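You operate a simulated robot arm through the tools that you are given. There is no shell and no other tool. Be economical: measure what you need, move in short steps, check, and stop when the job is done.

You are at the controls of a simulated two-armed robot. One attempt, no reset.

## Task
Open the door of the cupboard under the drawer, take the colour bottle from the counter top by the mixer and leave it on the shelf of the cupboard under the drawer, then shut the door. Then close the right door of the middle cupboard. Do these in the order given. Set down upright: colour bottle.

Only the result counts: the job must be done as asked and must still hold three seconds after the hand-in. Knocking over, shifting, dropping, spilling or breaking anything else fails it.

## Robot
Two 7-joint arms with fingered hands on one trunk, on a base that drives. Base frame: it is fixed to the floor where the robot stands at the start and does not move with it; the origin is under the middle of the robot, x ahead of it, y to its left, z up. Lengths are in mm, angles in degrees, forces in N, time in s.
The left shoulder is at the start at [70, 162, 1224], the right one opposite. With the tool pointing down near the work surface each hand reaches from about 340 to 820 mm from the robot's upright axis, wherever it stands, measured 20 degrees to its own side. Places, roughly: colour bottle [7750, -250, 1000]; door of the cupboard under the drawer [7500, -400, 400]; right door of the middle cupboard [7400, 400, 500]; shelf of the cupboard under the drawer [7800, -400, 400]. Payload 4 kg a hand.
Tool frame (each hand has its own): the origin (TCP) lies between the finger pads and is the grasp point; the fingertips stand 26 mm ahead of it; z points along the fingers, y is the line along which they close. Largest opening 132 mm; the body of the gripper starts 73 mm behind the TCP. The gripper is a hand of 4 fingers: y runs from the thumb to the fingers, the wrist lies at [0, 0, -224] in the tool frame, and closing takes about 1.5 s.
Orientation is told as [roll, pitch, yaw] about the base's x, y, z axes, in that order, counted from this pose: with the fingers straight down and closing along the base's y, the tool's x points along the base's -x, its y along +y and its z along -z.

## Interface
- The arms move only by the tool apply_moves. It takes "left_increments", "right_increments" or both (then of equal length, played together; a hand with none holds still); each is a list of rows, each a list of 6 numbers: the shift along the tool's x, y, z in mm, then the turn, a rotation vector about the tool's x, y, z in degrees. In form: [[tx, ty, tz, wx, wy, wz], ...]. A call has 1 to 20 rows; each row shifts and turns the commanded pose from where the row before left it, along the tool's axes as they then stand. "left_fingers" and "right_fingers" are, for a hand that has rows, the gripper command, from -1 (fully open) to 1 (shut), values between in proportion, set as the call begins (left out, the last holds). Each row takes 0.2 s and may step no farther than 50 mm and 8.6 degrees from the row before; otherwise, or with a gripper value out of range, the whole call is refused. Where a pose cannot be reached the arm comes as near as it can. A force on the tool above 40 N (or 10 N above the force at the start of the call, whichever is more), or a blocked arm, ends the call early, and 0.2 s more pass. Each finger travels about 45 mm/s and halts on what it meets, pressing with about 24 N; the grip force reading is that of the motor and also rises with nothing between the fingers. The clock runs only during rows and for 0.2 s after the last one: add rows that do not move to give the fingers time. It gives the time, the measured TCP pose, the force on the tool (base axes), the opening and the grip force at its end, in the units of the frame above (readings bear some noise), with the torque about the TCP (base axes, N m) and any sound that the robot's microphone picked up.
- Cameras (640 x 400 px; columns grow to the right, rows downward): "scene" is now at [141.8, -6.9, 1458.9]; the picture's right is [-0.09, -1.00, 0.00], its down [-0.50, 0.04, -0.87] and it looks along [0.86, -0.07, -0.50] (base axes); focal length 264 px, centre (320, 200). "left" rides on the left gripper at [-73, 6, -94] in its tool frame; the picture's right is [-0.08, -1.00, 0.00], its down [0.79, -0.06, -0.62] and it looks along [0.61, -0.05, 0.79] (tool axes); focal length 230 px, centre (320, 200). "right" rides on the right gripper at [73, 6, -94] in its tool frame; the picture's right is [-0.08, 1.00, 0.00], its down [-0.79, -0.06, -0.62] and it looks along [-0.61, -0.05, 0.79] (tool axes); focal length 230 px, centre (320, 200). There is no depth. A picture from a camera that has moved, and an enlarged one, comes with that camera's place and axes in the base frame and with its lens.
- capture(camera): a new picture of that camera. The clock stands still meanwhile.
- slide_trunk(by): slides the trunk up (or, below 0, down) by that many mm; the arms and the scene camera ride with it, the base frame stays. It gives what a move gives, with no picture.
- roll_base(legs): drives the robot by 1 to 6 legs, each [ahead, left, turn to the left] in mm, mm and degrees, along the robot's own axes; the way and the turn of a leg run together, so that a leg with both is an arc; at most 1500 mm and 180 degrees a leg. The arms and the cameras ride along, it lands a little off, and it stops where it bumps. It gives what a move gives.
- finger_targets(finger1, finger2, finger3, thumb_bend, hand): sets how far each is bent, from 0 (flat) to 1 (curled in); at 0.3 the hand is open as for a grip, at 0.7 the pads meet at the TCP. One left out holds its place. A second passes; each finger stops where it meets its share of the squeeze, and holds until it gets a number again. A gripper value or a shape takes the hand back. It gives what a move gives, with no picture; readings hold the bend of each and the force on the fingers (four entries, about 0 where the hand has none), thumb and palm.
- grasp_type(shape, hand): the hand has 4 fingers and takes this shape, open, in about a second: jaw (thumb against the fingers, like two jaws); tri (thumb and two fingers); tip (a fingertip pinch); poke (one finger out to press); point (the index stretched); flat (the hand flat); cup (the hand cupped); fist (a fist). The gripper value then closes the fingers along that shape, each until it touches; the sizes above hold for jaw. It gives what a move gives, with no picture.
- head_to(pan, tilt): turns the head with the scene camera to pan (to the left, within 86 degrees either way) and tilt (down, from -29 to 69), counted from straight ahead of the robot. It gives what a move gives.
- zoom(camera, box): a new picture of the part [left, top, right, bottom] of that camera's present view, enlarged. The clock stands still meanwhile.
- close_job(): hands the job in; it is judged then, once.

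Work in short steps. Places have to be worked out from the pictures, the camera data and where the tool is seen: move nearer, look again, correct. Check each grasp and each placing, and mend what went wrong. You have 165 turns and 118 pictures in all, those below and enlarged ones among them. Open the grippers and draw the arms clear of the work before you hand the job in, unless the task says otherwise; then end with one line.

The tools are called after "Call:" as a command line: name --argument value ..., lists and objects as JSON in quotes. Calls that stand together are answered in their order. apply_moves: Moves the arms, as the interface text tells. Its arguments: {"type":"object","properties":{"left_increments":{"type":"array","items":{"type":"array","items":{"type":"number"}}},"left_fingers":{"type":"number"},"right_increments":{"type":"array","items":{"type":"array","items":{"type":"number"}}},"right_fingers":{"type":"number"}},"required":[]} The other tools are called the same way: slide_trunk (by) slides the trunk up or down; grasp_type (shape, hand) gives the hand a shape; finger_targets (finger1, finger2, finger3, thumb_bend, hand) moves the fingers one by one; roll_base (legs) drives the base; head_to (pan, tilt) turns the head that bears the scene camera; capture (camera) takes a picture; zoom (camera, box) takes an enlarged picture of a part of a camera's view; close_job () hands the job in.

At the start:

```text
time: 0.0
left_eef_pos: [520.7, 223.3, 795.5]
left_tcp_rot: [0.1, -0.1, 0.0]
left_contact_force: [0.4, -0.5, -0.5]
left_wrist_torque: [-0.01, -0.01, 0.04]
left_gripper_width: 131.9
left_grip_force: 0.1
left_shape: jaw
left_bend: [0.3, 0.3, 0.3, 0.3]
left_finger forces: [0.0, 0.0, 0.0, 0.0, 0.1, 0.1]
right_eef_pos: [446.5, -186.1, 838.4]
right_tcp_rot: [0.0, 0.0, 0.0]
right_contact_force: [-0.5, -0.2, -0.2]
right_wrist_torque: [0.01, -0.03, -0.01]
right_gripper_width: 131.9
right_grip_force: 0.1
right_shape: jaw
right_bend: [0.3, 0.3, 0.3, 0.3]
right_finger forces: [0.1, 0.1, 0.0, 0.0, 0.0, 0.1]
trunk travel left (down, up): [-704.0, 236.0]
robot x, y, heading: [0.9, -0.3, 0.0]
head pan, tilt: [-4.9, 29.9]
```

scene: 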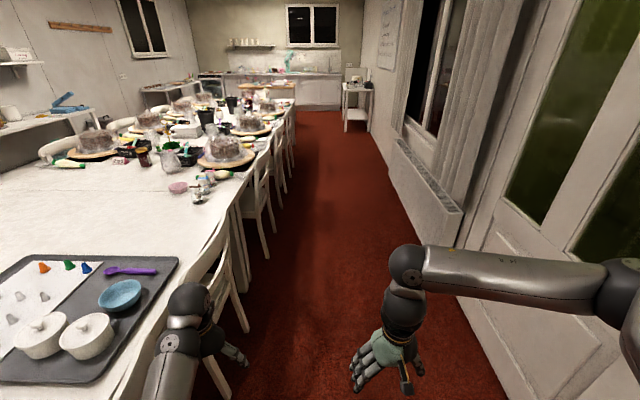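
right: 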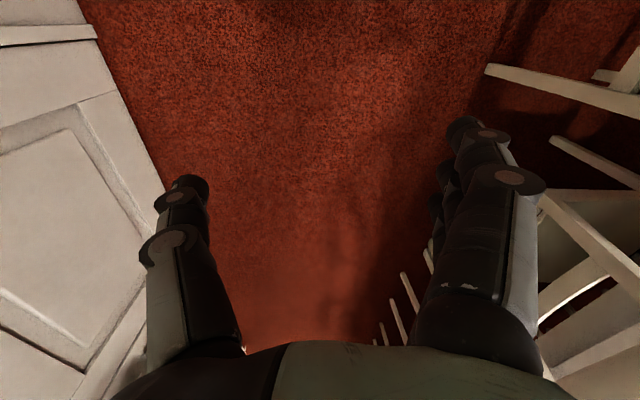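
left: 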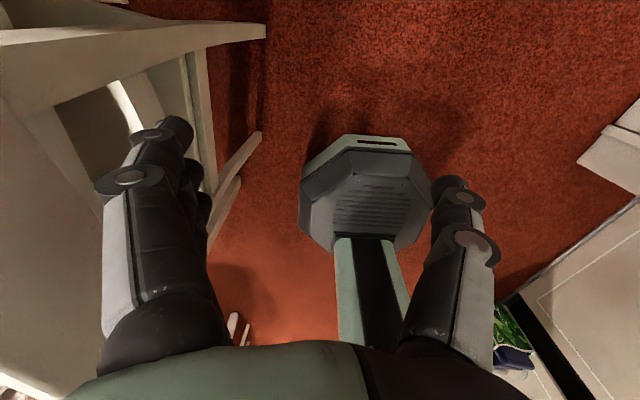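

I look ahead down the aisle first to see the kitchen end and the free way.

Call:
zoom --camera "scene" --box '[180, 40, 420, 190]'

Call:
head_to --pan 0 --tilt 60

Call:
capture --camera "scene"

```text
2.67 times, centred on (300, 115) of scene
camera zoom: at [141.8, -6.9, 1458.9], right [-0.09, -1.0, 0.0], down [-0.5, 0.04, -0.87], along [0.86, -0.07, -0.5], focal length 703 px, centre (373, 427)
```

zoom: 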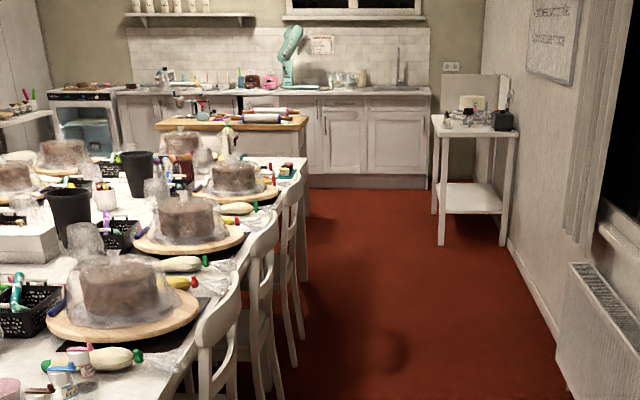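

```text
time: 0.9
left_eef_pos: [518.9, 223.7, 795.7]
left_tcp_rot: [0.1, -0.1, 0.0]
left_contact_force: [-0.2, -0.1, -0.5]
left_wrist_torque: [0.05, -0.04, 0.0]
left_gripper_width: 131.8
left_grip_force: 0.0
left_shape: jaw
left_bend: [0.3, 0.3, 0.3, 0.3]
left_finger forces: [0.0, 0.1, 0.0, 0.0, 0.0, 0.0]
right_eef_pos: [446.9, -186.4, 837.4]
right_tcp_rot: [0.0, 0.0, -0.1]
right_contact_force: [1.0, 0.2, 0.4]
right_wrist_torque: [0.0, 0.01, -0.01]
right_gripper_width: 131.8
right_grip_force: 0.1
right_shape: jaw
right_bend: [0.3, 0.3, 0.3, 0.3]
right_finger forces: [0.0, 0.0, 0.0, 0.0, 0.0, 0.0]
trunk travel left (down, up): [-704.0, 236.0]
robot x, y, heading: [-1.9, 2.6, -0.0]
head pan, tilt: [0.0, 60.0]
```

```text
113 pictures are left
camera scene: at [118.3, 0.8, 1416.6], right [0.0, -1.0, 0.0], down [-0.87, 0.0, -0.5], along [0.5, 0.0, -0.87], focal length 264 px, centre (320, 200)
```

scene: 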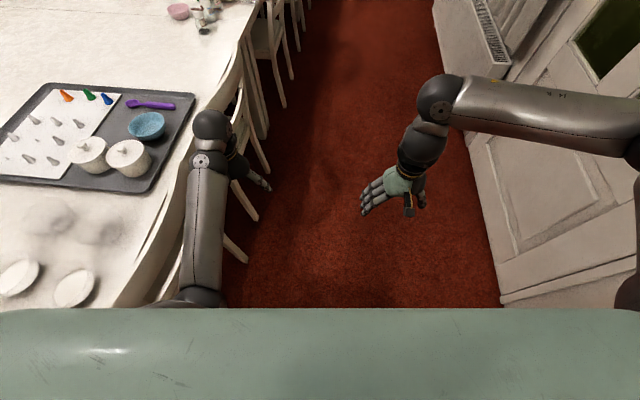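

The aisle is free between chairs (y≈+100…300) and the radiator/trolley (y≈-1000), so I drive along y≈-400, checking midway.

Call:
roll_base --legs '[[900, -400, 0], [1500, 0, 0]]'

Call:
head_to --pan 0 --tilt 25

Call:
capture --camera "scene"

```text
time: 13.1
left_eef_pos: [2902.4, -92.5, 794.2]
left_tcp_rot: [0.0, -0.1, 2.6]
left_contact_force: [0.3, 0.0, -0.2]
left_wrist_torque: [0.01, 0.02, -0.05]
left_gripper_width: 131.7
left_grip_force: 0.0
left_shape: jaw
left_bend: [0.3, 0.3, 0.3, 0.3]
left_finger forces: [0.0, 0.1, 0.0, 0.0, 0.0, 0.0]
right_eef_pos: [2848.2, -504.3, 838.3]
right_tcp_rot: [0.0, 0.0, 2.6]
right_contact_force: [0.5, 0.4, 0.3]
right_wrist_torque: [0.0, -0.02, 0.01]
right_gripper_width: 131.6
right_grip_force: 0.0
right_shape: jaw
right_bend: [0.3, 0.3, 0.3, 0.3]
right_finger forces: [0.0, 0.1, 0.0, 0.1, 0.0, 0.1]
trunk travel left (down, up): [-704.0, 236.0]
robot x, y, heading: [2392.9, -335.5, 2.8]
head pan, tilt: [0.0, 60.0]
```

```text
time: 14.1
left_eef_pos: [2903.6, -91.5, 795.0]
left_tcp_rot: [0.0, -0.1, 2.7]
left_contact_force: [0.1, -0.8, -0.5]
left_wrist_torque: [-0.01, 0.01, 0.02]
left_gripper_width: 131.4
left_grip_force: 0.1
left_shape: jaw
left_bend: [0.3, 0.3, 0.3, 0.3]
left_finger forces: [0.0, 0.1, 0.0, 0.1, 0.0, 0.0]
right_eef_pos: [2846.5, -504.4, 838.2]
right_tcp_rot: [0.0, 0.1, 2.6]
right_contact_force: [0.3, 0.0, -0.5]
right_wrist_torque: [0.0, 0.02, 0.0]
right_gripper_width: 132.1
right_grip_force: 0.1
right_shape: jaw
right_bend: [0.3, 0.3, 0.3, 0.3]
right_finger forces: [0.1, 0.0, 0.0, 0.0, 0.0, 0.0]
trunk travel left (down, up): [-704.0, 236.0]
robot x, y, heading: [2395.3, -337.6, 2.7]
head pan, tilt: [0.0, 25.0]
```

```text
112 pictures are left
camera scene: at [2537.1, -330.9, 1466.5], right [0.05, -1.0, 0.0], down [-0.42, -0.02, -0.91], along [0.9, 0.04, -0.42], focal length 264 px, centre (320, 200)
```

scene: 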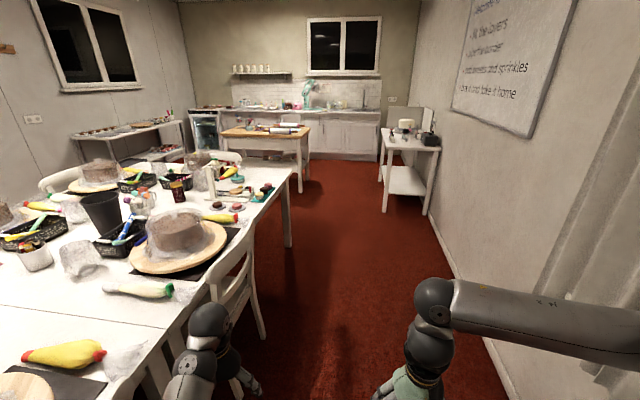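

Chair back lies close to the left hand's lane (y≈-20). I correct heading and shift right to y≈-450 before driving on.

Call:
roll_base --legs '[[0, -120, -2.7], [1500, 0, 0], [1000, 0, 0]]'

Call:
capture --camera "scene"

```text
time: 26.9
left_eef_pos: [5358.5, -225.8, 794.3]
left_tcp_rot: [0.0, -0.1, 0.8]
left_contact_force: [-0.3, -0.1, 0.2]
left_wrist_torque: [0.03, -0.02, -0.01]
left_gripper_width: 132.0
left_grip_force: 0.0
left_shape: jaw
left_bend: [0.3, 0.3, 0.3, 0.3]
left_finger forces: [0.0, 0.0, 0.1, 0.1, 0.1, 0.0]
right_eef_pos: [5291.2, -636.4, 837.1]
right_tcp_rot: [0.0, 0.1, 0.8]
right_contact_force: [-0.3, 1.0, 0.2]
right_wrist_torque: [-0.01, 0.0, -0.02]
right_gripper_width: 132.0
right_grip_force: 0.1
right_shape: jaw
right_bend: [0.3, 0.3, 0.3, 0.3]
right_finger forces: [0.1, 0.1, 0.1, 0.0, 0.0, 0.0]
trunk travel left (down, up): [-704.0, 236.0]
robot x, y, heading: [4840.5, -455.2, 0.6]
head pan, tilt: [0.0, 25.0]
```

```text
111 pictures are left
camera scene: at [4985.7, -452.9, 1466.6], right [0.01, -1.0, 0.0], down [-0.42, -0.01, -0.91], along [0.91, 0.01, -0.42], focal length 264 px, centre (320, 200)
```

scene: 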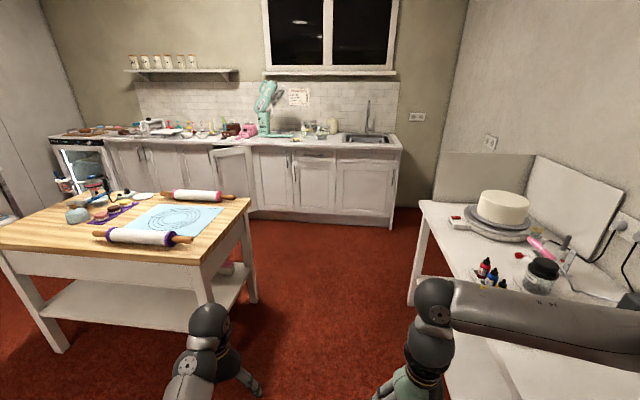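

I zoom on the cupboards and counter to identify doors, drawer and the colour bottle by the mixer.

Call:
zoom --camera "scene" --box '[200, 70, 420, 230]'

```text
2.50 times, centred on (310, 150) of scene
camera zoom: at [4985.7, -452.9, 1466.6], right [0.01, -1.0, 0.0], down [-0.42, -0.01, -0.91], along [0.91, 0.01, -0.42], focal length 659 px, centre (345, 325)
```

zoom: 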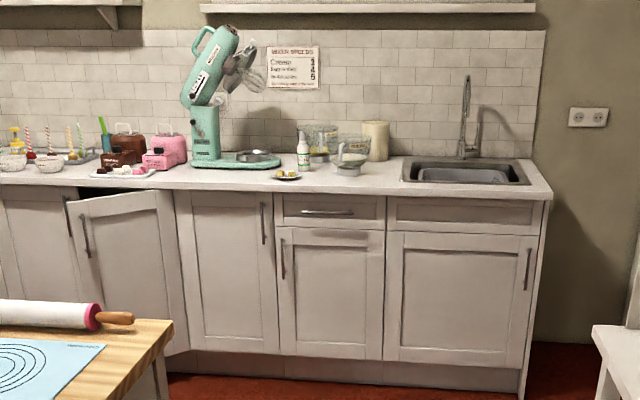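

The target door has its handle at its left edge (≈[7410,-185,630]) with the hinge on the right (y≈-575); the ajar door is the middle cupboard's right one; the bottle is white/green by the mixer. I drive on, staying at y≈-460 between island and trolley.

Call:
roll_base --legs '[[0, 0, -0.8], [1500, -10, 0], [200, 0, 0]]'

Call:
head_to --pan 10 --tilt 35

Call:
capture --camera "scene"

```text
refused: leg 2 is longer than a leg can be; nothing moved
```

```text
time: 27.6
left_eef_pos: [5358.2, -227.1, 793.6]
left_tcp_rot: [0.0, 0.0, 0.7]
left_contact_force: [-0.9, -0.1, -0.1]
left_wrist_torque: [0.01, 0.01, 0.0]
left_gripper_width: 131.9
left_grip_force: 0.1
left_shape: jaw
left_bend: [0.3, 0.3, 0.3, 0.3]
left_finger forces: [0.0, 0.1, 0.0, 0.0, 0.1, 0.0]
right_eef_pos: [5291.2, -637.2, 838.4]
right_tcp_rot: [0.0, 0.1, 0.7]
right_contact_force: [0.0, -0.1, -0.2]
right_wrist_torque: [-0.03, 0.0, -0.02]
right_gripper_width: 131.7
right_grip_force: 0.1
right_shape: jaw
right_bend: [0.3, 0.3, 0.3, 0.3]
right_finger forces: [0.0, 0.0, 0.0, 0.0, 0.0, 0.0]
trunk travel left (down, up): [-704.0, 236.0]
robot x, y, heading: [4842.9, -455.1, 0.7]
head pan, tilt: [10.0, 35.0]
```

```text
109 pictures are left
camera scene: at [4980.1, -437.8, 1450.9], right [0.19, -0.98, 0.0], down [-0.56, -0.11, -0.82], along [0.81, 0.15, -0.57], focal length 264 px, centre (320, 200)
```

scene: 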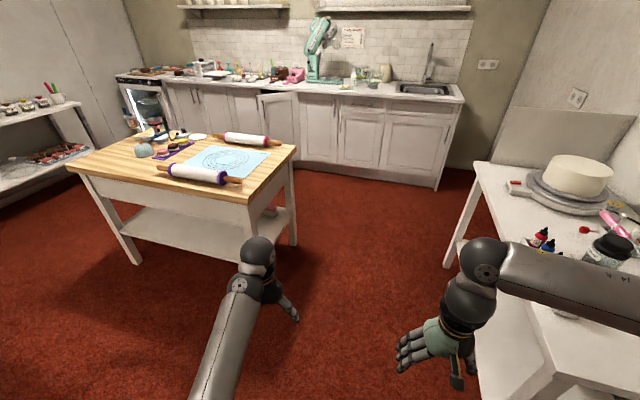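

The leg was over-long; I split it.

Call:
roll_base --legs '[[0, 0, -0.8], [1400, -10, 0], [300, 0, 0]]'

Call:
capture --camera "scene"

```text
time: 36.6
left_eef_pos: [7072.8, -195.0, 794.5]
left_tcp_rot: [0.0, -0.2, 1.7]
left_contact_force: [-0.5, 0.1, 0.4]
left_wrist_torque: [0.01, -0.04, 0.05]
left_gripper_width: 131.8
left_grip_force: 0.0
left_shape: jaw
left_bend: [0.3, 0.3, 0.3, 0.3]
left_finger forces: [0.0, 0.0, 0.1, 0.0, 0.1, 0.0]
right_eef_pos: [7012.3, -607.1, 837.4]
right_tcp_rot: [0.1, 0.2, 1.8]
right_contact_force: [0.5, 0.2, -0.1]
right_wrist_torque: [0.0, 0.0, 0.03]
right_gripper_width: 131.8
right_grip_force: 0.0
right_shape: jaw
right_bend: [0.3, 0.3, 0.3, 0.3]
right_finger forces: [0.1, 0.0, 0.0, 0.1, 0.0, 0.0]
trunk travel left (down, up): [-704.0, 236.0]
robot x, y, heading: [6563.1, -435.9, 2.0]
head pan, tilt: [10.0, 35.0]
```

```text
108 pictures are left
camera scene: at [6698.2, -414.4, 1450.9], right [0.2, -0.98, 0.0], down [-0.56, -0.12, -0.82], along [0.8, 0.17, -0.57], focal length 264 px, centre (320, 200)
```

scene: 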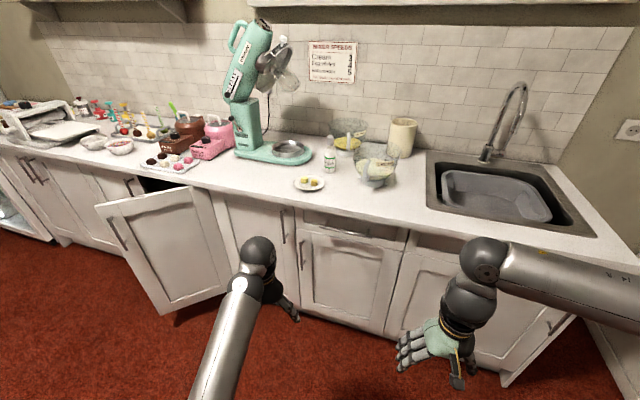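

Bottle is at ≈[7670,-250,910], door handle ≈[7410,-187,576..745]. I lower the trunk and turn the left hand to point forward.

Call:
slide_trunk --by -250

Call:
apply_moves --left_increments '[[0, 0, 0, 0, -8.5, 0], [0, 0, 0, 0, -8.5, 0], [0, 0, 0, 0, -8.5, 0], [0, 0, 0, 0, -8.5, 0], [0, 0, 0, 0, -8.5, 0], [0, 0, 0, 0, -8.5, 0], [0, 0, 0, 0, -8.5, 0], [0, 0, 0, 0, -8.5, 0], [0, 0, 0, 0, -8.5, 0], [0, 0, 0, 0, -8.5, 0], [0, 0, 0, 0, -5, 0]]'

Call:
capture --camera "left"

Call:
capture --camera "scene"

```text
time: 39.2
left_eef_pos: [7073.0, -196.2, 544.4]
left_tcp_rot: [-0.1, 0.0, 1.8]
left_contact_force: [0.3, 0.7, 0.2]
left_wrist_torque: [0.0, 0.02, 0.01]
left_gripper_width: 131.8
left_grip_force: 0.2
left_shape: jaw
left_bend: [0.3, 0.3, 0.3, 0.3]
left_finger forces: [0.0, 0.0, 0.1, 0.0, 0.0, 0.0]
right_eef_pos: [7011.9, -607.8, 587.9]
right_tcp_rot: [0.0, 0.0, 1.9]
right_contact_force: [0.7, -0.3, 0.4]
right_wrist_torque: [0.01, 0.02, 0.0]
right_gripper_width: 131.7
right_grip_force: 0.1
right_shape: jaw
right_bend: [0.3, 0.3, 0.3, 0.3]
right_finger forces: [0.0, 0.1, 0.1, 0.0, 0.0, 0.0]
trunk travel left (down, up): [-454.0, 486.0]
robot x, y, heading: [6561.4, -436.4, 1.9]
head pan, tilt: [10.0, 35.0]
```

```text
time: 41.6
left_eef_pos: [7071.9, -196.1, 543.6]
left_tcp_rot: [-111.6, -89.9, 113.4]
left_contact_force: [0.7, 1.1, 0.6]
left_wrist_torque: [0.0, 0.01, -0.02]
left_gripper_width: 131.8
left_grip_force: 0.1
left_shape: jaw
left_bend: [0.3, 0.3, 0.3, 0.3]
left_finger forces: [0.1, 0.0, 0.0, 0.0, 0.0, 0.0]
right_eef_pos: [7012.5, -607.9, 588.0]
right_tcp_rot: [0.1, 0.2, 1.9]
right_contact_force: [0.2, -0.4, 0.3]
right_wrist_torque: [-0.02, 0.02, -0.01]
right_gripper_width: 132.0
right_grip_force: 0.1
right_shape: jaw
right_bend: [0.3, 0.3, 0.3, 0.3]
right_finger forces: [0.0, 0.1, 0.0, 0.0, 0.0, 0.1]
trunk travel left (down, up): [-454.0, 486.0]
robot x, y, heading: [6562.5, -436.2, 1.7]
head pan, tilt: [10.0, 35.0]
```

```text
107 pictures are left
camera left: at [6977.6, -194.5, 616.9], right [0.03, -1.0, 0.08], down [-0.61, -0.08, -0.79], along [0.79, -0.02, -0.61], focal length 230 px, centre (320, 200)
```

left: 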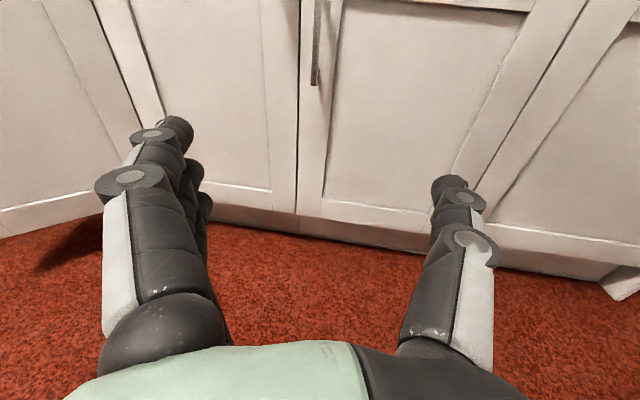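

```text
106 pictures are left
camera scene: at [6698.1, -414.4, 1200.9], right [0.21, -0.98, 0.0], down [-0.56, -0.12, -0.82], along [0.8, 0.17, -0.57], focal length 264 px, centre (320, 200)
```

scene: 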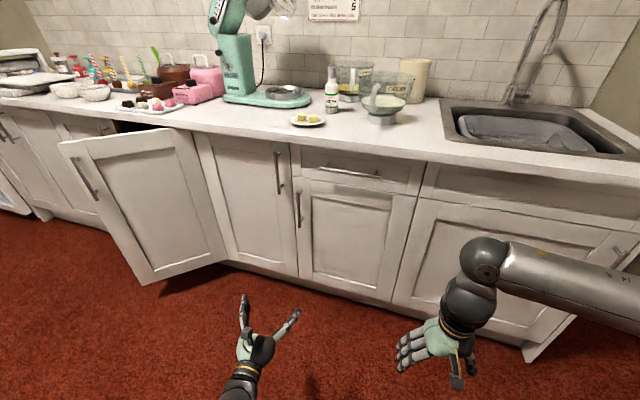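

Handle estimated at ≈[7440,-175,525–695]. I raise and advance the left hand to x≈7300 and look again.

Call:
apply_moves --left_increments '[[-15, 2, 46, 0, 0, 0], [-15, 2, 46, 0, 0, 0], [-15, 2, 46, 0, 0, 0], [-15, 2, 46, 0, 0, 0], [-15, 2, 44, 0, 0, 0]]'

Call:
capture --camera "left"

Call:
zoom --camera "scene" --box '[200, 130, 440, 330]'

```text
time: 42.8
left_eef_pos: [7299.7, -178.4, 618.4]
left_tcp_rot: [-128.5, -89.9, 130.3]
left_contact_force: [-0.7, 0.5, 0.3]
left_wrist_torque: [-0.01, 0.02, -0.01]
left_gripper_width: 131.9
left_grip_force: 0.1
left_shape: jaw
left_bend: [0.3, 0.3, 0.3, 0.3]
left_finger forces: [0.1, 0.1, 0.0, 0.1, 0.0, 0.1]
right_eef_pos: [7012.6, -607.2, 587.5]
right_tcp_rot: [0.0, 0.1, 1.8]
right_contact_force: [0.0, -0.7, 0.5]
right_wrist_torque: [0.02, 0.0, 0.01]
right_gripper_width: 131.5
right_grip_force: 0.0
right_shape: jaw
right_bend: [0.3, 0.3, 0.3, 0.3]
right_finger forces: [0.0, 0.0, 0.1, 0.0, 0.1, 0.1]
trunk travel left (down, up): [-454.0, 486.0]
robot x, y, heading: [6557.1, -434.8, 2.1]
head pan, tilt: [10.0, 35.0]
```

```text
105 pictures are left
camera left: at [7205.9, -175.4, 692.0], right [0.03, -1.0, 0.08], down [-0.61, -0.08, -0.79], along [0.79, -0.02, -0.61], focal length 230 px, centre (320, 200)
```

left: 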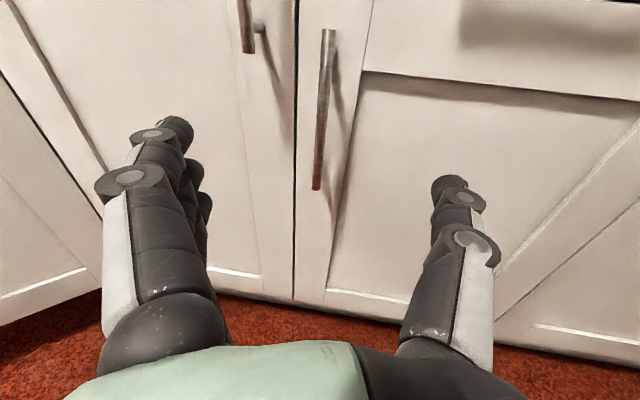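

```text
2.00 times, centred on (320, 230) of scene
camera zoom: at [6698.7, -414.5, 1200.7], right [0.21, -0.98, 0.0], down [-0.56, -0.12, -0.82], along [0.8, 0.17, -0.57], focal length 527 px, centre (320, 140)
```

zoom: 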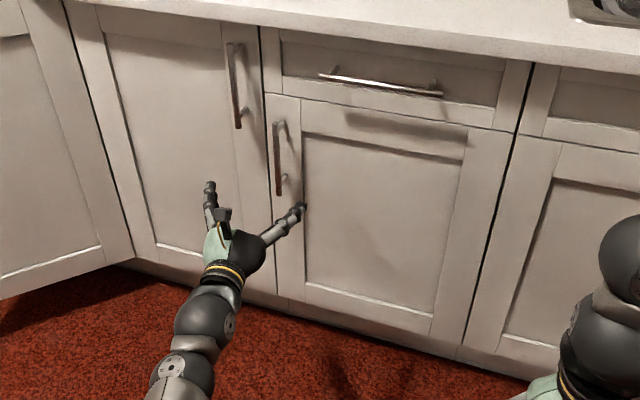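

Triangulating gives the handle at x≈7447, y≈-175, z 525–686. I half-close the hand and advance over the handle at z≈590, below the neighbouring handle.

Call:
apply_moves --left_fingers 0 --left_increments '[[14, 0, 10, 0, 0, 0], [14, 0, 20, 0, 0, 0], [0, 0, 0, 0, 0, 0], [0, 0, 0, 0, 0, 0], [0, 0, 30, 0, 0, 0], [0, -1, 30, 0, 0, 0], [0, -1, 30, 0, 0, 0]]'

Call:
capture --camera "left"

```text
time: 44.4
left_eef_pos: [7423.0, -175.7, 589.7]
left_tcp_rot: [-179.0, -89.9, -179.0]
left_contact_force: [0.5, -0.4, -1.0]
left_wrist_torque: [-0.01, -0.05, -0.03]
left_gripper_width: 66.8
left_grip_force: 0.0
left_shape: jaw
left_bend: [0.73, 0.73, 0.73, 0.7]
left_finger forces: [0.0, 0.0, 0.0, 0.0, 0.0, 0.1]
right_eef_pos: [7012.9, -608.3, 587.0]
right_tcp_rot: [0.0, 0.2, 1.8]
right_contact_force: [0.2, 0.4, 0.4]
right_wrist_torque: [-0.01, -0.02, 0.01]
right_gripper_width: 131.8
right_grip_force: 0.1
right_shape: jaw
right_bend: [0.3, 0.3, 0.3, 0.3]
right_finger forces: [0.0, 0.0, 0.0, 0.0, 0.0, 0.0]
trunk travel left (down, up): [-454.0, 486.0]
robot x, y, heading: [6559.0, -433.3, 1.8]
head pan, tilt: [10.0, 35.0]
```

```text
103 pictures are left
camera left: at [7327.7, -173.7, 663.4], right [0.03, -1.0, 0.08], down [-0.61, -0.08, -0.79], along [0.79, -0.02, -0.61], focal length 230 px, centre (320, 200)
```

left: 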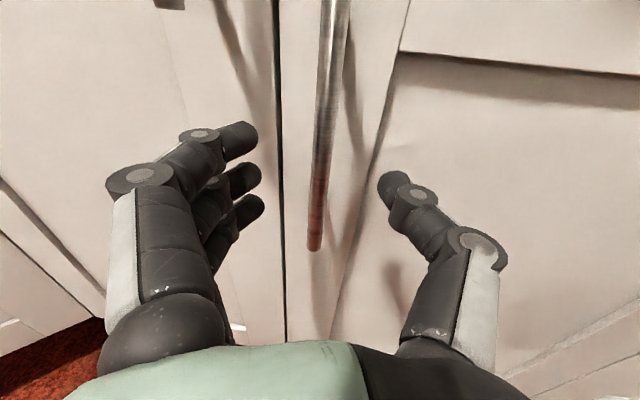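

Handle is between the fingers, about 22 mm ahead of the TCP; I advance 16 mm and close.

Call:
apply_moves --left_increments '[[0, 0, 8, 0, 0, 0], [0, 0, 8, 0, 0, 0]]'

Call:
apply_moves --left_fingers 1 --left_increments '[[0, 0, 0, 0, 0, 0], [0, 0, 0, 0, 0, 0], [0, 0, 0, 0, 0, 0], [0, 0, 0, 0, 0, 0], [0, 0, 0, 0, 0, 0], [0, 0, 0, 0, 0, 0], [0, 0, 0, 0, 0, 0]]'

Call:
capture --camera "left"

```text
time: 45.0
left_eef_pos: [7437.2, -175.4, 592.8]
left_tcp_rot: [172.8, -89.9, -170.9]
left_contact_force: [-0.1, -0.2, 0.1]
left_wrist_torque: [0.03, 0.0, -0.01]
left_gripper_width: 66.9
left_grip_force: 0.1
left_shape: jaw
left_bend: [0.73, 0.73, 0.73, 0.7]
left_finger forces: [0.0, 0.1, 0.0, 0.1, 0.0, 0.0]
right_eef_pos: [7012.3, -607.7, 587.0]
right_tcp_rot: [0.0, 0.1, 1.8]
right_contact_force: [0.8, -0.6, 0.6]
right_wrist_torque: [-0.03, -0.02, -0.02]
right_gripper_width: 131.6
right_grip_force: 0.0
right_shape: jaw
right_bend: [0.3, 0.3, 0.3, 0.3]
right_finger forces: [0.0, 0.1, 0.1, 0.1, 0.1, 0.0]
trunk travel left (down, up): [-454.0, 486.0]
robot x, y, heading: [6560.2, -433.1, 2.0]
head pan, tilt: [10.0, 35.0]
```

```text
time: 46.6
left_eef_pos: [7436.8, -174.9, 593.8]
left_tcp_rot: [-179.0, -90.0, -179.3]
left_contact_force: [1.5, 1.7, -0.1]
left_wrist_torque: [0.03, -0.02, 0.0]
left_gripper_width: 7.0
left_grip_force: 23.9
left_shape: jaw
left_bend: [0.71, 0.71, 0.71, 0.7]
left_finger forces: [7.0, 7.1, 6.9, 0.1, 21.1, 0.0]
right_eef_pos: [7013.3, -607.9, 588.0]
right_tcp_rot: [0.0, 0.1, 1.8]
right_contact_force: [-0.5, 1.0, -0.7]
right_wrist_torque: [-0.02, 0.02, 0.0]
right_gripper_width: 131.7
right_grip_force: 0.1
right_shape: jaw
right_bend: [0.3, 0.3, 0.3, 0.3]
right_finger forces: [0.1, 0.0, 0.0, 0.1, 0.1, 0.0]
trunk travel left (down, up): [-454.0, 486.0]
robot x, y, heading: [6562.9, -435.5, 2.0]
head pan, tilt: [10.0, 35.0]
```

```text
102 pictures are left
camera left: at [7342.6, -173.6, 665.7], right [0.03, -1.0, 0.08], down [-0.61, -0.08, -0.79], along [0.79, -0.02, -0.61], focal length 230 px, centre (320, 200)
```

left: 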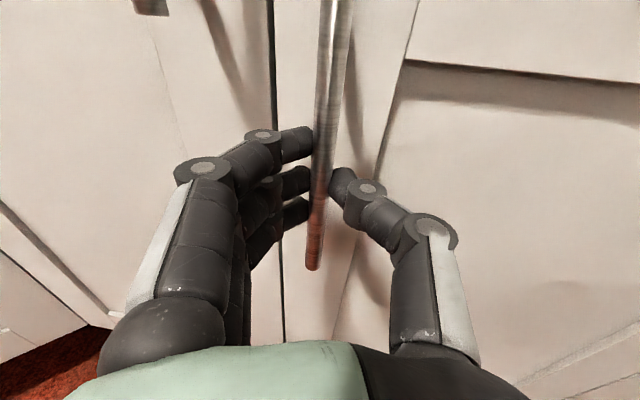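

Handle gripped (7 mm). I first draw the right hand back and outwards, then test the first 12° of the door arc.

Call:
apply_moves --right_increments '[[30, -30, 10, 0, 0, 0], [30, -30, 10, 0, 0, 0], [20, -30, 10, 0, 0, 0], [0, -30, 0, 0, 0, 0]]'

Call:
apply_moves --left_increments '[[0, -4.9, -43.4, -6, 0, 0], [0, -4.9, -43.4, -6, 0, 0]]'

Call:
capture --camera "scene"

```text
time: 47.6
left_eef_pos: [7436.5, -176.7, 593.0]
left_tcp_rot: [174.0, -89.9, -172.1]
left_contact_force: [0.7, 0.9, 0.5]
left_wrist_torque: [0.0, -0.02, 0.05]
left_gripper_width: 6.7
left_grip_force: 24.4
left_shape: jaw
left_bend: [0.71, 0.71, 0.71, 0.7]
left_finger forces: [7.3, 7.3, 7.1, 0.0, 21.4, 0.0]
right_eef_pos: [6939.1, -729.1, 558.8]
right_tcp_rot: [-0.1, -0.1, 1.9]
right_contact_force: [0.2, -0.5, -0.1]
right_wrist_torque: [-0.01, 0.01, -0.01]
right_gripper_width: 131.9
right_grip_force: 0.1
right_shape: jaw
right_bend: [0.3, 0.3, 0.3, 0.3]
right_finger forces: [0.0, 0.0, 0.1, 0.0, 0.0, 0.0]
trunk travel left (down, up): [-454.0, 486.0]
robot x, y, heading: [6560.9, -436.2, 1.5]
head pan, tilt: [10.0, 35.0]
```

```text
time: 48.2
left_eef_pos: [7377.8, -168.8, 621.3]
left_tcp_rot: [131.0, -86.4, -118.8]
left_contact_force: [5.2, -34.1, -9.5]
left_wrist_torque: [0.11, 0.05, -0.03]
left_gripper_width: 6.6
left_grip_force: 23.6
left_shape: jaw
left_bend: [0.73, 0.73, 0.73, 0.74]
left_finger forces: [0.0, 0.0, 0.0, 0.0, 33.8, 0.0]
right_eef_pos: [6934.6, -736.9, 557.8]
right_tcp_rot: [0.2, 0.2, 1.2]
right_contact_force: [-0.3, -0.4, 0.4]
right_wrist_torque: [0.04, 0.02, -0.02]
right_gripper_width: 131.9
right_grip_force: 0.1
right_shape: jaw
right_bend: [0.3, 0.3, 0.3, 0.3]
right_finger forces: [0.0, 0.0, 0.0, 0.0, 0.1, 0.0]
trunk travel left (down, up): [-454.0, 486.0]
robot x, y, heading: [6561.1, -439.6, 1.0]
head pan, tilt: [10.0, 35.0]
stopped in row 2 (left hand): the force on the tool passed its limit at 49 N (the readings are from after the stop); the commanded pose is now the measured one
```

```text
101 pictures are left
camera scene: at [6699.1, -420.5, 1200.7], right [0.19, -0.98, 0.0], down [-0.56, -0.11, -0.82], along [0.8, 0.16, -0.57], focal length 264 px, centre (320, 200)
```

scene: 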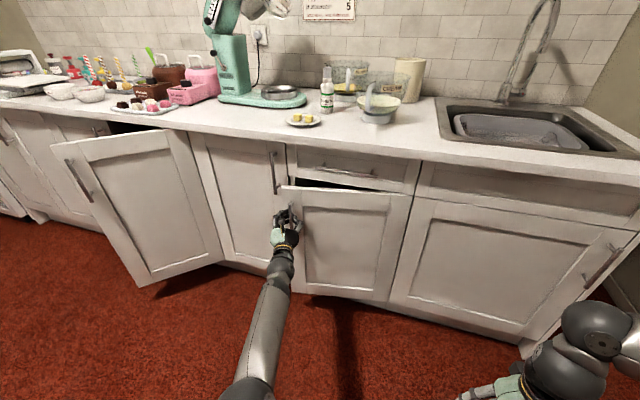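

The door opened ~9° but the force limit tripped with a sideways force; I look at the grip.

Call:
capture --camera "left"

Call:
zoom --camera "scene" --box '[230, 150, 350, 250]'

```text
100 pictures are left
camera left: at [7282.9, -187.1, 690.8], right [0.21, -0.98, 0.03], down [-0.57, -0.15, -0.81], along [0.8, 0.15, -0.58], focal length 230 px, centre (320, 200)
```

left: 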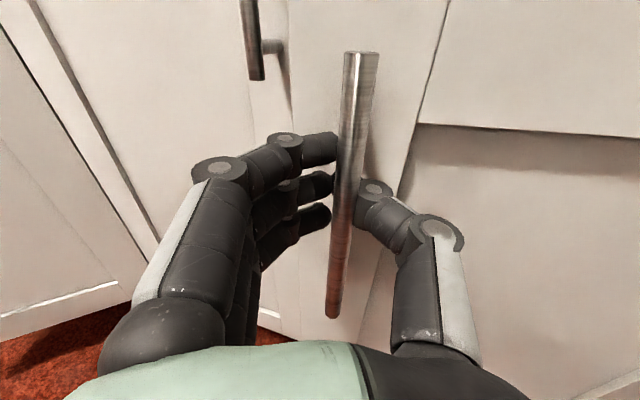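

```text
4.00 times, centred on (290, 200) of scene
camera zoom: at [6699.1, -420.5, 1200.7], right [0.19, -0.98, 0.0], down [-0.56, -0.11, -0.82], along [0.8, 0.16, -0.57], focal length 1055 px, centre (440, 200)
```

zoom: 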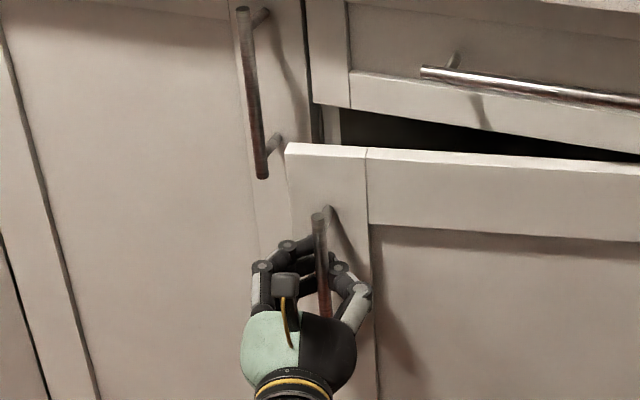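

Bar is still inside the closed fingers, hand ~15 mm too far left and 25 mm high. I ease it back and continue in smaller steps.

Call:
apply_moves --left_increments '[[5, -10, 0, 0, 0, 0], [0, -2, -20, -3, 0, 0], [0, -2, -20, -3, 0, 0], [0, -2, -20, -3, 0, 0]]'

```text
time: 48.8
left_eef_pos: [7378.3, -169.4, 621.8]
left_tcp_rot: [125.9, -84.9, -113.0]
left_contact_force: [4.6, -31.7, -8.1]
left_wrist_torque: [0.05, 0.02, 0.03]
left_gripper_width: 6.0
left_grip_force: 23.8
left_shape: jaw
left_bend: [0.73, 0.73, 0.73, 0.74]
left_finger forces: [0.0, 0.0, 0.0, 0.0, 32.4, 0.0]
right_eef_pos: [6933.7, -737.4, 556.4]
right_tcp_rot: [0.1, 0.1, 1.2]
right_contact_force: [-0.2, -1.0, -0.3]
right_wrist_torque: [-0.03, -0.02, 0.0]
right_gripper_width: 131.9
right_grip_force: 0.1
right_shape: jaw
right_bend: [0.3, 0.3, 0.3, 0.3]
right_finger forces: [0.1, 0.1, 0.1, 0.0, 0.0, 0.1]
trunk travel left (down, up): [-454.0, 486.0]
robot x, y, heading: [6556.7, -436.1, 0.9]
head pan, tilt: [10.0, 35.0]
stopped in row 2 (left hand): the force on the tool passed its limit at 54 N (the readings are from after the stop); the commanded pose is now the measured one
```

The thumb alone is loaded; I reopen the hand slightly to relieve it and re-centre on the bar.

Call:
apply_moves --left_fingers 0.4 --left_increments '[[0, 0, 0, 0, 0, 0], [0, 0, 0, 0, 0, 0], [0, 0, 0, 0, 0, 0], [0, 0, 0, 0, 0, 0]]'

Call:
capture --camera "left"

```text
time: 49.8
left_eef_pos: [7374.7, -156.6, 623.1]
left_tcp_rot: [128.7, -84.9, -114.2]
left_contact_force: [0.4, -4.3, -3.0]
left_wrist_torque: [0.06, -0.01, 0.0]
left_gripper_width: 42.7
left_grip_force: 0.0
left_shape: jaw
left_bend: [0.73, 0.73, 0.73, 0.7]
left_finger forces: [0.1, 0.1, 0.0, 0.0, 4.2, 0.1]
right_eef_pos: [6935.0, -734.3, 558.3]
right_tcp_rot: [-0.1, 0.0, 1.4]
right_contact_force: [-0.4, 0.5, -0.3]
right_wrist_torque: [0.04, -0.03, -0.05]
right_gripper_width: 131.7
right_grip_force: 0.0
right_shape: jaw
right_bend: [0.3, 0.3, 0.3, 0.3]
right_finger forces: [0.1, 0.0, 0.0, 0.1, 0.0, 0.1]
trunk travel left (down, up): [-454.0, 486.0]
robot x, y, heading: [6557.9, -435.3, 1.4]
head pan, tilt: [10.0, 35.0]
```

```text
98 pictures are left
camera left: at [7279.3, -179.5, 690.6], right [0.24, -0.97, 0.01], down [-0.55, -0.15, -0.82], along [0.8, 0.2, -0.57], focal length 230 px, centre (320, 200)
```

left: 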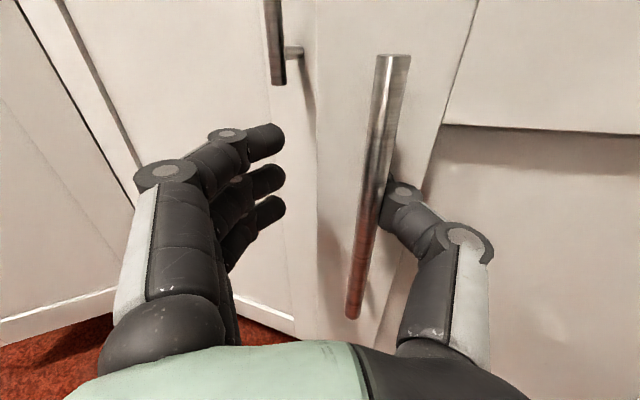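

The thumb is hooked behind the bar; the hand is ~27 mm too far left, tilted a few degrees. I correct the pose, then regrip.

Call:
apply_moves --left_increments '[[10, -9, 1, 1, 1, -1.5], [10, -9, 1, 1, 1, -1.5], [10, -9, 0, 1, 1, -1], [0, 0, 0, 0, 0, 0], [0, 0, 0, 0, 0, 0]]'

Call:
capture --camera "left"

```text
time: 51.0
left_eef_pos: [7382.4, -184.0, 591.3]
left_tcp_rot: [-107.2, -89.9, 118.2]
left_contact_force: [-0.4, 0.1, -0.5]
left_wrist_torque: [-0.02, 0.02, -0.01]
left_gripper_width: 39.3
left_grip_force: 0.0
left_shape: jaw
left_bend: [0.73, 0.73, 0.73, 0.7]
left_finger forces: [0.0, 0.1, 0.0, 0.0, 0.2, 0.0]
right_eef_pos: [6934.5, -733.5, 558.6]
right_tcp_rot: [0.1, 0.1, 1.3]
right_contact_force: [-1.0, -0.1, 0.5]
right_wrist_torque: [0.06, 0.02, 0.0]
right_gripper_width: 132.2
right_grip_force: 0.0
right_shape: jaw
right_bend: [0.3, 0.3, 0.3, 0.3]
right_finger forces: [0.0, 0.0, 0.0, 0.1, 0.0, 0.1]
trunk travel left (down, up): [-454.0, 486.0]
robot x, y, heading: [6558.6, -435.9, 1.3]
head pan, tilt: [10.0, 35.0]
```

```text
97 pictures are left
camera left: at [7289.1, -196.4, 663.7], right [0.19, -0.98, 0.08], down [-0.59, -0.18, -0.79], along [0.78, 0.1, -0.61], focal length 230 px, centre (320, 200)
```

left: 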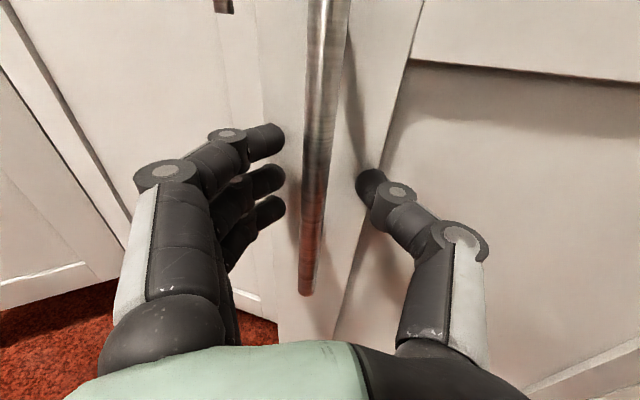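

Well centred again; I grip and pull along the arc in 2° steps.

Call:
apply_moves --left_fingers 1 --left_increments '[[0, 0, 0, 0, 0, 0], [0, 0, 0, 0, 0, 0], [0, 0, 0, 0, 0, 0], [0, 0, 0, 0, 0, 0], [0, 0, 0, 0, 0, 0]]'

Call:
apply_moves --left_increments '[[0, -1, -14.5, -2, 0, 0], [0, -1, -14.5, -2, 0, 0], [0, -1, -14.5, -2, 0, 0], [0, -1, -14.5, -2, 0, 0]]'

```text
time: 52.2
left_eef_pos: [7381.7, -181.5, 590.3]
left_tcp_rot: [-118.1, -89.9, 129.1]
left_contact_force: [-1.2, 4.5, -0.1]
left_wrist_torque: [-0.03, -0.02, 0.01]
left_gripper_width: 0.0
left_grip_force: 24.1
left_shape: jaw
left_bend: [0.66, 0.59, 0.66, 0.66]
left_finger forces: [3.1, 0.0, 3.1, 0.0, 2.3, 0.1]
right_eef_pos: [6934.9, -734.5, 559.2]
right_tcp_rot: [0.0, 0.1, 1.3]
right_contact_force: [-0.2, 0.4, -0.3]
right_wrist_torque: [0.0, -0.02, -0.01]
right_gripper_width: 131.9
right_grip_force: 0.0
right_shape: jaw
right_bend: [0.3, 0.3, 0.3, 0.3]
right_finger forces: [0.1, 0.0, 0.0, 0.0, 0.1, 0.1]
trunk travel left (down, up): [-454.0, 486.0]
robot x, y, heading: [6558.6, -434.4, 1.5]
head pan, tilt: [10.0, 35.0]
```

```text
time: 52.6
left_eef_pos: [7381.9, -169.9, 601.1]
left_tcp_rot: [109.3, -88.2, -96.7]
left_contact_force: [4.8, -20.3, -13.0]
left_wrist_torque: [0.1, 0.11, 0.49]
left_gripper_width: 0.0
left_grip_force: 24.1
left_shape: jaw
left_bend: [0.67, 0.6, 0.67, 0.66]
left_finger forces: [0.0, 0.1, 0.0, 0.1, 29.0, 0.0]
right_eef_pos: [6932.6, -738.5, 558.4]
right_tcp_rot: [0.0, 0.1, 0.9]
right_contact_force: [-0.2, 0.3, 0.7]
right_wrist_torque: [-0.02, -0.01, 0.02]
right_gripper_width: 131.8
right_grip_force: 0.0
right_shape: jaw
right_bend: [0.3, 0.3, 0.3, 0.3]
right_finger forces: [0.0, 0.0, 0.0, 0.0, 0.0, 0.0]
trunk travel left (down, up): [-454.0, 486.0]
robot x, y, heading: [6560.9, -433.1, 0.7]
head pan, tilt: [10.0, 35.0]
stopped in row 2 (left hand): the force on the tool passed its limit at 49 N (the readings are from after the stop); the commanded pose is now the measured one
```

The hand drifts left and up again instead of back; I look at how things stand.

Call:
capture --camera "left"

Call:
capture --camera "scene"

```text
96 pictures are left
camera left: at [7287.9, -189.8, 673.8], right [0.22, -0.97, 0.05], down [-0.58, -0.17, -0.79], along [0.78, 0.15, -0.61], focal length 230 px, centre (320, 200)
```

left: 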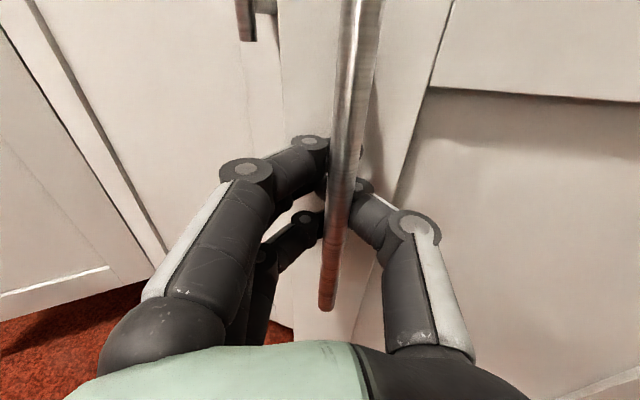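

```text
95 pictures are left
camera scene: at [6699.4, -419.6, 1200.5], right [0.19, -0.98, 0.0], down [-0.56, -0.11, -0.82], along [0.8, 0.15, -0.57], focal length 264 px, centre (320, 200)
```

scene: 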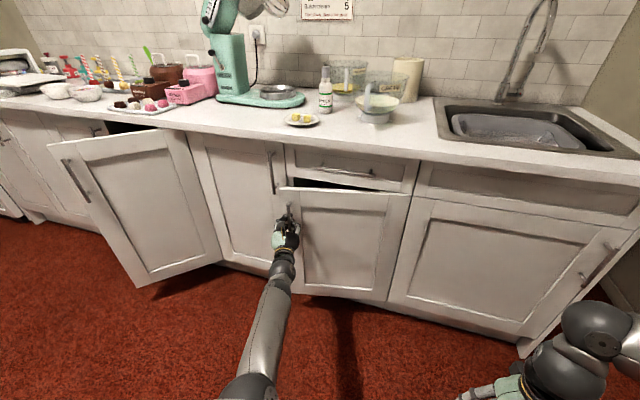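

I open the hand and replay the same pull motion without contact to see whether the arm itself follows.

Call:
apply_moves --left_fingers -0.2 --left_increments '[[0, 0, 0, 0, 0, 0], [0, 0, 0, 0, 0, 0], [0, 0, 0, 0, 0, 0], [0, 0, 0, 0, 0, 0], [0, 0, 0, 0, 0, 0]]'

Call:
apply_moves --left_increments '[[0, -1, -14.5, -2, 0, 0], [0, -1, -14.5, -2, 0, 0], [0, -1, -14.5, -2, 0, 0], [0, -1, -14.5, -2, 0, 0]]'

Call:
capture --camera "left"

```text
time: 53.9
left_eef_pos: [7378.7, -164.8, 604.8]
left_tcp_rot: [124.7, -88.1, -111.0]
left_contact_force: [-0.1, 0.0, 0.5]
left_wrist_torque: [-0.01, 0.01, -0.01]
left_gripper_width: 79.1
left_grip_force: 0.1
left_shape: jaw
left_bend: [0.71, 0.71, 0.71, 0.71]
left_finger forces: [0.0, 0.1, 0.0, 0.1, 0.1, 0.0]
right_eef_pos: [6932.7, -735.8, 557.9]
right_tcp_rot: [-0.1, 0.1, 1.0]
right_contact_force: [0.2, -0.4, 0.0]
right_wrist_torque: [0.01, 0.03, 0.0]
right_gripper_width: 132.0
right_grip_force: 0.2
right_shape: jaw
right_bend: [0.3, 0.3, 0.3, 0.3]
right_finger forces: [0.0, 0.0, 0.0, 0.1, 0.0, 0.1]
trunk travel left (down, up): [-454.0, 486.0]
robot x, y, heading: [6561.9, -437.1, 1.1]
head pan, tilt: [10.0, 35.0]
```

```text
time: 54.8
left_eef_pos: [7342.7, -81.4, 640.3]
left_tcp_rot: [127.6, -79.9, -103.5]
left_contact_force: [-0.2, -0.1, 1.1]
left_wrist_torque: [-0.01, 0.03, -0.01]
left_gripper_width: 78.9
left_grip_force: 0.1
left_shape: jaw
left_bend: [0.71, 0.71, 0.71, 0.71]
left_finger forces: [0.0, 0.0, 0.0, 0.0, 0.0, 0.1]
right_eef_pos: [6933.3, -735.7, 557.9]
right_tcp_rot: [-0.2, 0.1, 1.0]
right_contact_force: [0.6, 0.0, -0.9]
right_wrist_torque: [-0.01, -0.01, 0.05]
right_gripper_width: 132.1
right_grip_force: 0.2
right_shape: jaw
right_bend: [0.3, 0.3, 0.3, 0.3]
right_finger forces: [0.1, 0.1, 0.1, 0.1, 0.0, 0.0]
trunk travel left (down, up): [-454.0, 486.0]
robot x, y, heading: [6557.2, -437.2, 1.2]
head pan, tilt: [10.0, 35.0]
stopped in row 4 (left hand): the arm was blocked; the commanded pose is now the measured one
```

```text
94 pictures are left
camera left: at [7251.5, -127.6, 702.8], right [0.41, -0.91, -0.06], down [-0.5, -0.17, -0.85], along [0.76, 0.38, -0.53], focal length 230 px, centre (320, 200)
```

left: 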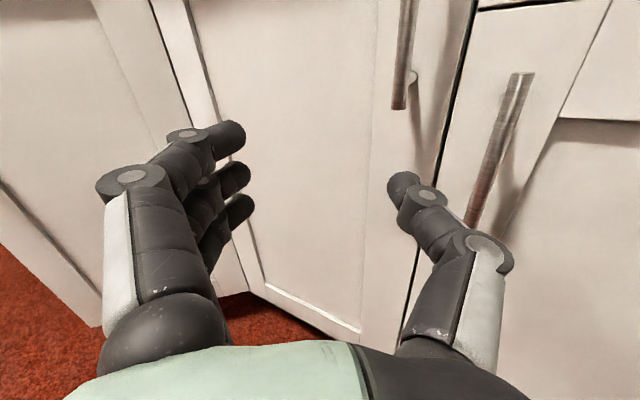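

The arm itself can't turn that way in this posture (wrist limit), so it dragged sideways. New plan: hold the hand straight (yaw 0), hook the bar, and pull by driving the base. First I back off and straighten the hand.

Call:
apply_moves --left_increments '[[0, 0, -30, 0, 0, 0], [0, 0, -30, 0, 0, 0], [8, -12, -2, 6, 1, -2.2], [8, -12, -2, 6, 1, -2.2], [8, -12, -2, 6, 1, -2.2], [8, -12, -2, 6, 1, -2.2], [0, 0, 0, 0, 0, 0]]'

Call:
capture --camera "left"

```text
time: 56.4
left_eef_pos: [7293.6, -152.9, 594.8]
left_tcp_rot: [151.7, -89.8, -151.7]
left_contact_force: [0.7, 0.3, 1.2]
left_wrist_torque: [0.02, -0.02, -0.01]
left_gripper_width: 79.2
left_grip_force: 0.1
left_shape: jaw
left_bend: [0.71, 0.71, 0.71, 0.71]
left_finger forces: [0.0, 0.0, 0.1, 0.1, 0.0, 0.0]
right_eef_pos: [6933.4, -735.6, 557.8]
right_tcp_rot: [0.0, 0.1, 1.1]
right_contact_force: [0.2, 0.3, -0.2]
right_wrist_torque: [-0.01, 0.04, 0.0]
right_gripper_width: 132.0
right_grip_force: 0.1
right_shape: jaw
right_bend: [0.3, 0.3, 0.3, 0.3]
right_finger forces: [0.1, 0.1, 0.0, 0.0, 0.1, 0.1]
trunk travel left (down, up): [-454.0, 486.0]
robot x, y, heading: [6562.9, -438.2, 1.3]
head pan, tilt: [10.0, 35.0]
```

```text
93 pictures are left
camera left: at [7199.0, -148.2, 668.4], right [0.0, -1.0, 0.08], down [-0.61, -0.06, -0.79], along [0.79, -0.05, -0.61], focal length 230 px, centre (320, 200)
```

left: 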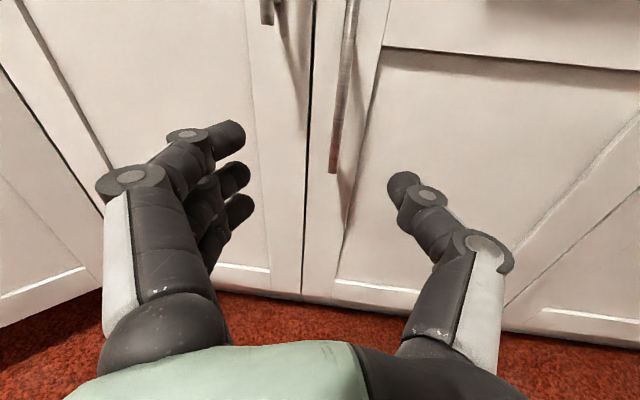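

Hand is straight again and the door is shut (handle at x≈7442). I approach, grip with yaw 0, then pull by the base.

Call:
apply_moves --left_fingers 0 --left_increments '[[2, -12, 20, 0, 0, 0], [2, -12, 20, 0, 0, 0], [0, 0, 30, 0, 0, 0], [0, 0, 30, 0, 0, 0], [0, 0, 30, 0, 0, 0], [0, 0, 12, 0, 0, 0], [0, 0, 0, 0, 0, 0]]'

Call:
apply_moves --left_fingers 1 --left_increments '[[0, 0, 0, 0, 0, 0], [0, 0, 0, 0, 0, 0], [0, 0, 0, 0, 0, 0], [0, 0, 0, 0, 0, 0], [0, 0, 0, 0, 0, 0], [0, 0, 0, 0, 0, 0], [0, 0, 0, 0, 0, 0]]'

Call:
roll_base --legs '[[-60, -8, 0]]'

Call:
capture --camera "left"

```text
time: 58.0
left_eef_pos: [7437.4, -175.8, 594.6]
left_tcp_rot: [138.4, -89.7, -138.4]
left_contact_force: [0.0, -0.3, -0.4]
left_wrist_torque: [-0.03, 0.02, 0.0]
left_gripper_width: 66.5
left_grip_force: 0.1
left_shape: jaw
left_bend: [0.73, 0.73, 0.73, 0.7]
left_finger forces: [0.0, 0.0, 0.1, 0.0, 0.0, 0.0]
right_eef_pos: [6933.6, -736.6, 558.3]
right_tcp_rot: [0.0, 0.2, 1.1]
right_contact_force: [-0.7, -0.1, 0.2]
right_wrist_torque: [-0.02, 0.01, 0.0]
right_gripper_width: 131.7
right_grip_force: 0.1
right_shape: jaw
right_bend: [0.3, 0.3, 0.3, 0.3]
right_finger forces: [0.0, 0.0, 0.0, 0.1, 0.0, 0.0]
trunk travel left (down, up): [-454.0, 486.0]
robot x, y, heading: [6560.0, -436.0, 0.8]
head pan, tilt: [10.0, 35.0]
```

```text
time: 59.5
left_eef_pos: [7436.1, -175.2, 592.5]
left_tcp_rot: [140.9, -89.6, -140.9]
left_contact_force: [-0.7, 0.9, -0.1]
left_wrist_torque: [-0.02, 0.0, 0.05]
left_gripper_width: 6.9
left_grip_force: 23.8
left_shape: jaw
left_bend: [0.71, 0.71, 0.71, 0.7]
left_finger forces: [7.1, 7.1, 7.1, 0.1, 20.9, 0.0]
right_eef_pos: [6934.2, -737.1, 559.0]
right_tcp_rot: [-0.1, 0.1, 1.1]
right_contact_force: [-0.3, -0.9, 0.0]
right_wrist_torque: [0.01, 0.01, 0.01]
right_gripper_width: 132.1
right_grip_force: 0.0
right_shape: jaw
right_bend: [0.3, 0.3, 0.3, 0.3]
right_finger forces: [0.1, 0.1, 0.0, 0.0, 0.1, 0.1]
trunk travel left (down, up): [-454.0, 486.0]
robot x, y, heading: [6561.8, -439.3, 1.3]
head pan, tilt: [10.0, 35.0]
```

```text
time: 60.5
left_eef_pos: [7376.9, -181.7, 593.5]
left_tcp_rot: [140.9, -89.6, -140.7]
left_contact_force: [-1.4, 16.0, -0.6]
left_wrist_torque: [-0.03, 0.04, 0.41]
left_gripper_width: 6.6
left_grip_force: 24.0
left_shape: jaw
left_bend: [0.71, 0.71, 0.71, 0.7]
left_finger forces: [10.0, 9.8, 9.6, 0.0, 17.6, 0.1]
right_eef_pos: [6873.8, -745.4, 559.7]
right_tcp_rot: [-0.1, -0.1, 1.1]
right_contact_force: [-0.7, -0.2, -0.1]
right_wrist_torque: [0.03, -0.04, 0.02]
right_gripper_width: 132.0
right_grip_force: 0.0
right_shape: jaw
right_bend: [0.3, 0.3, 0.3, 0.3]
right_finger forces: [0.0, 0.0, 0.1, 0.1, 0.0, 0.0]
trunk travel left (down, up): [-454.0, 486.0]
robot x, y, heading: [6496.6, -446.7, 0.9]
head pan, tilt: [10.0, 35.0]
```

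```text
92 pictures are left
camera left: at [7282.1, -176.5, 666.3], right [0.0, -1.0, 0.07], down [-0.61, -0.06, -0.79], along [0.79, -0.04, -0.61], focal length 230 px, centre (320, 200)
```

left: 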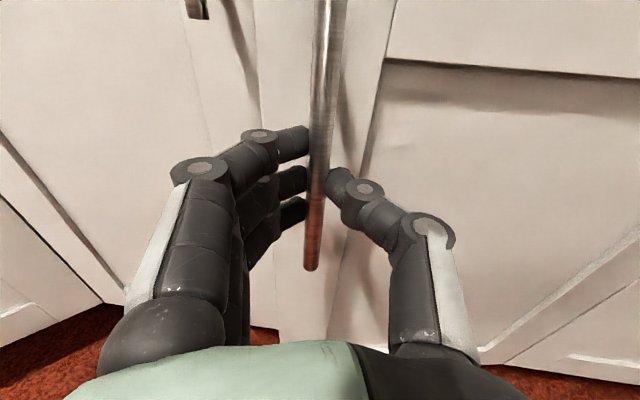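

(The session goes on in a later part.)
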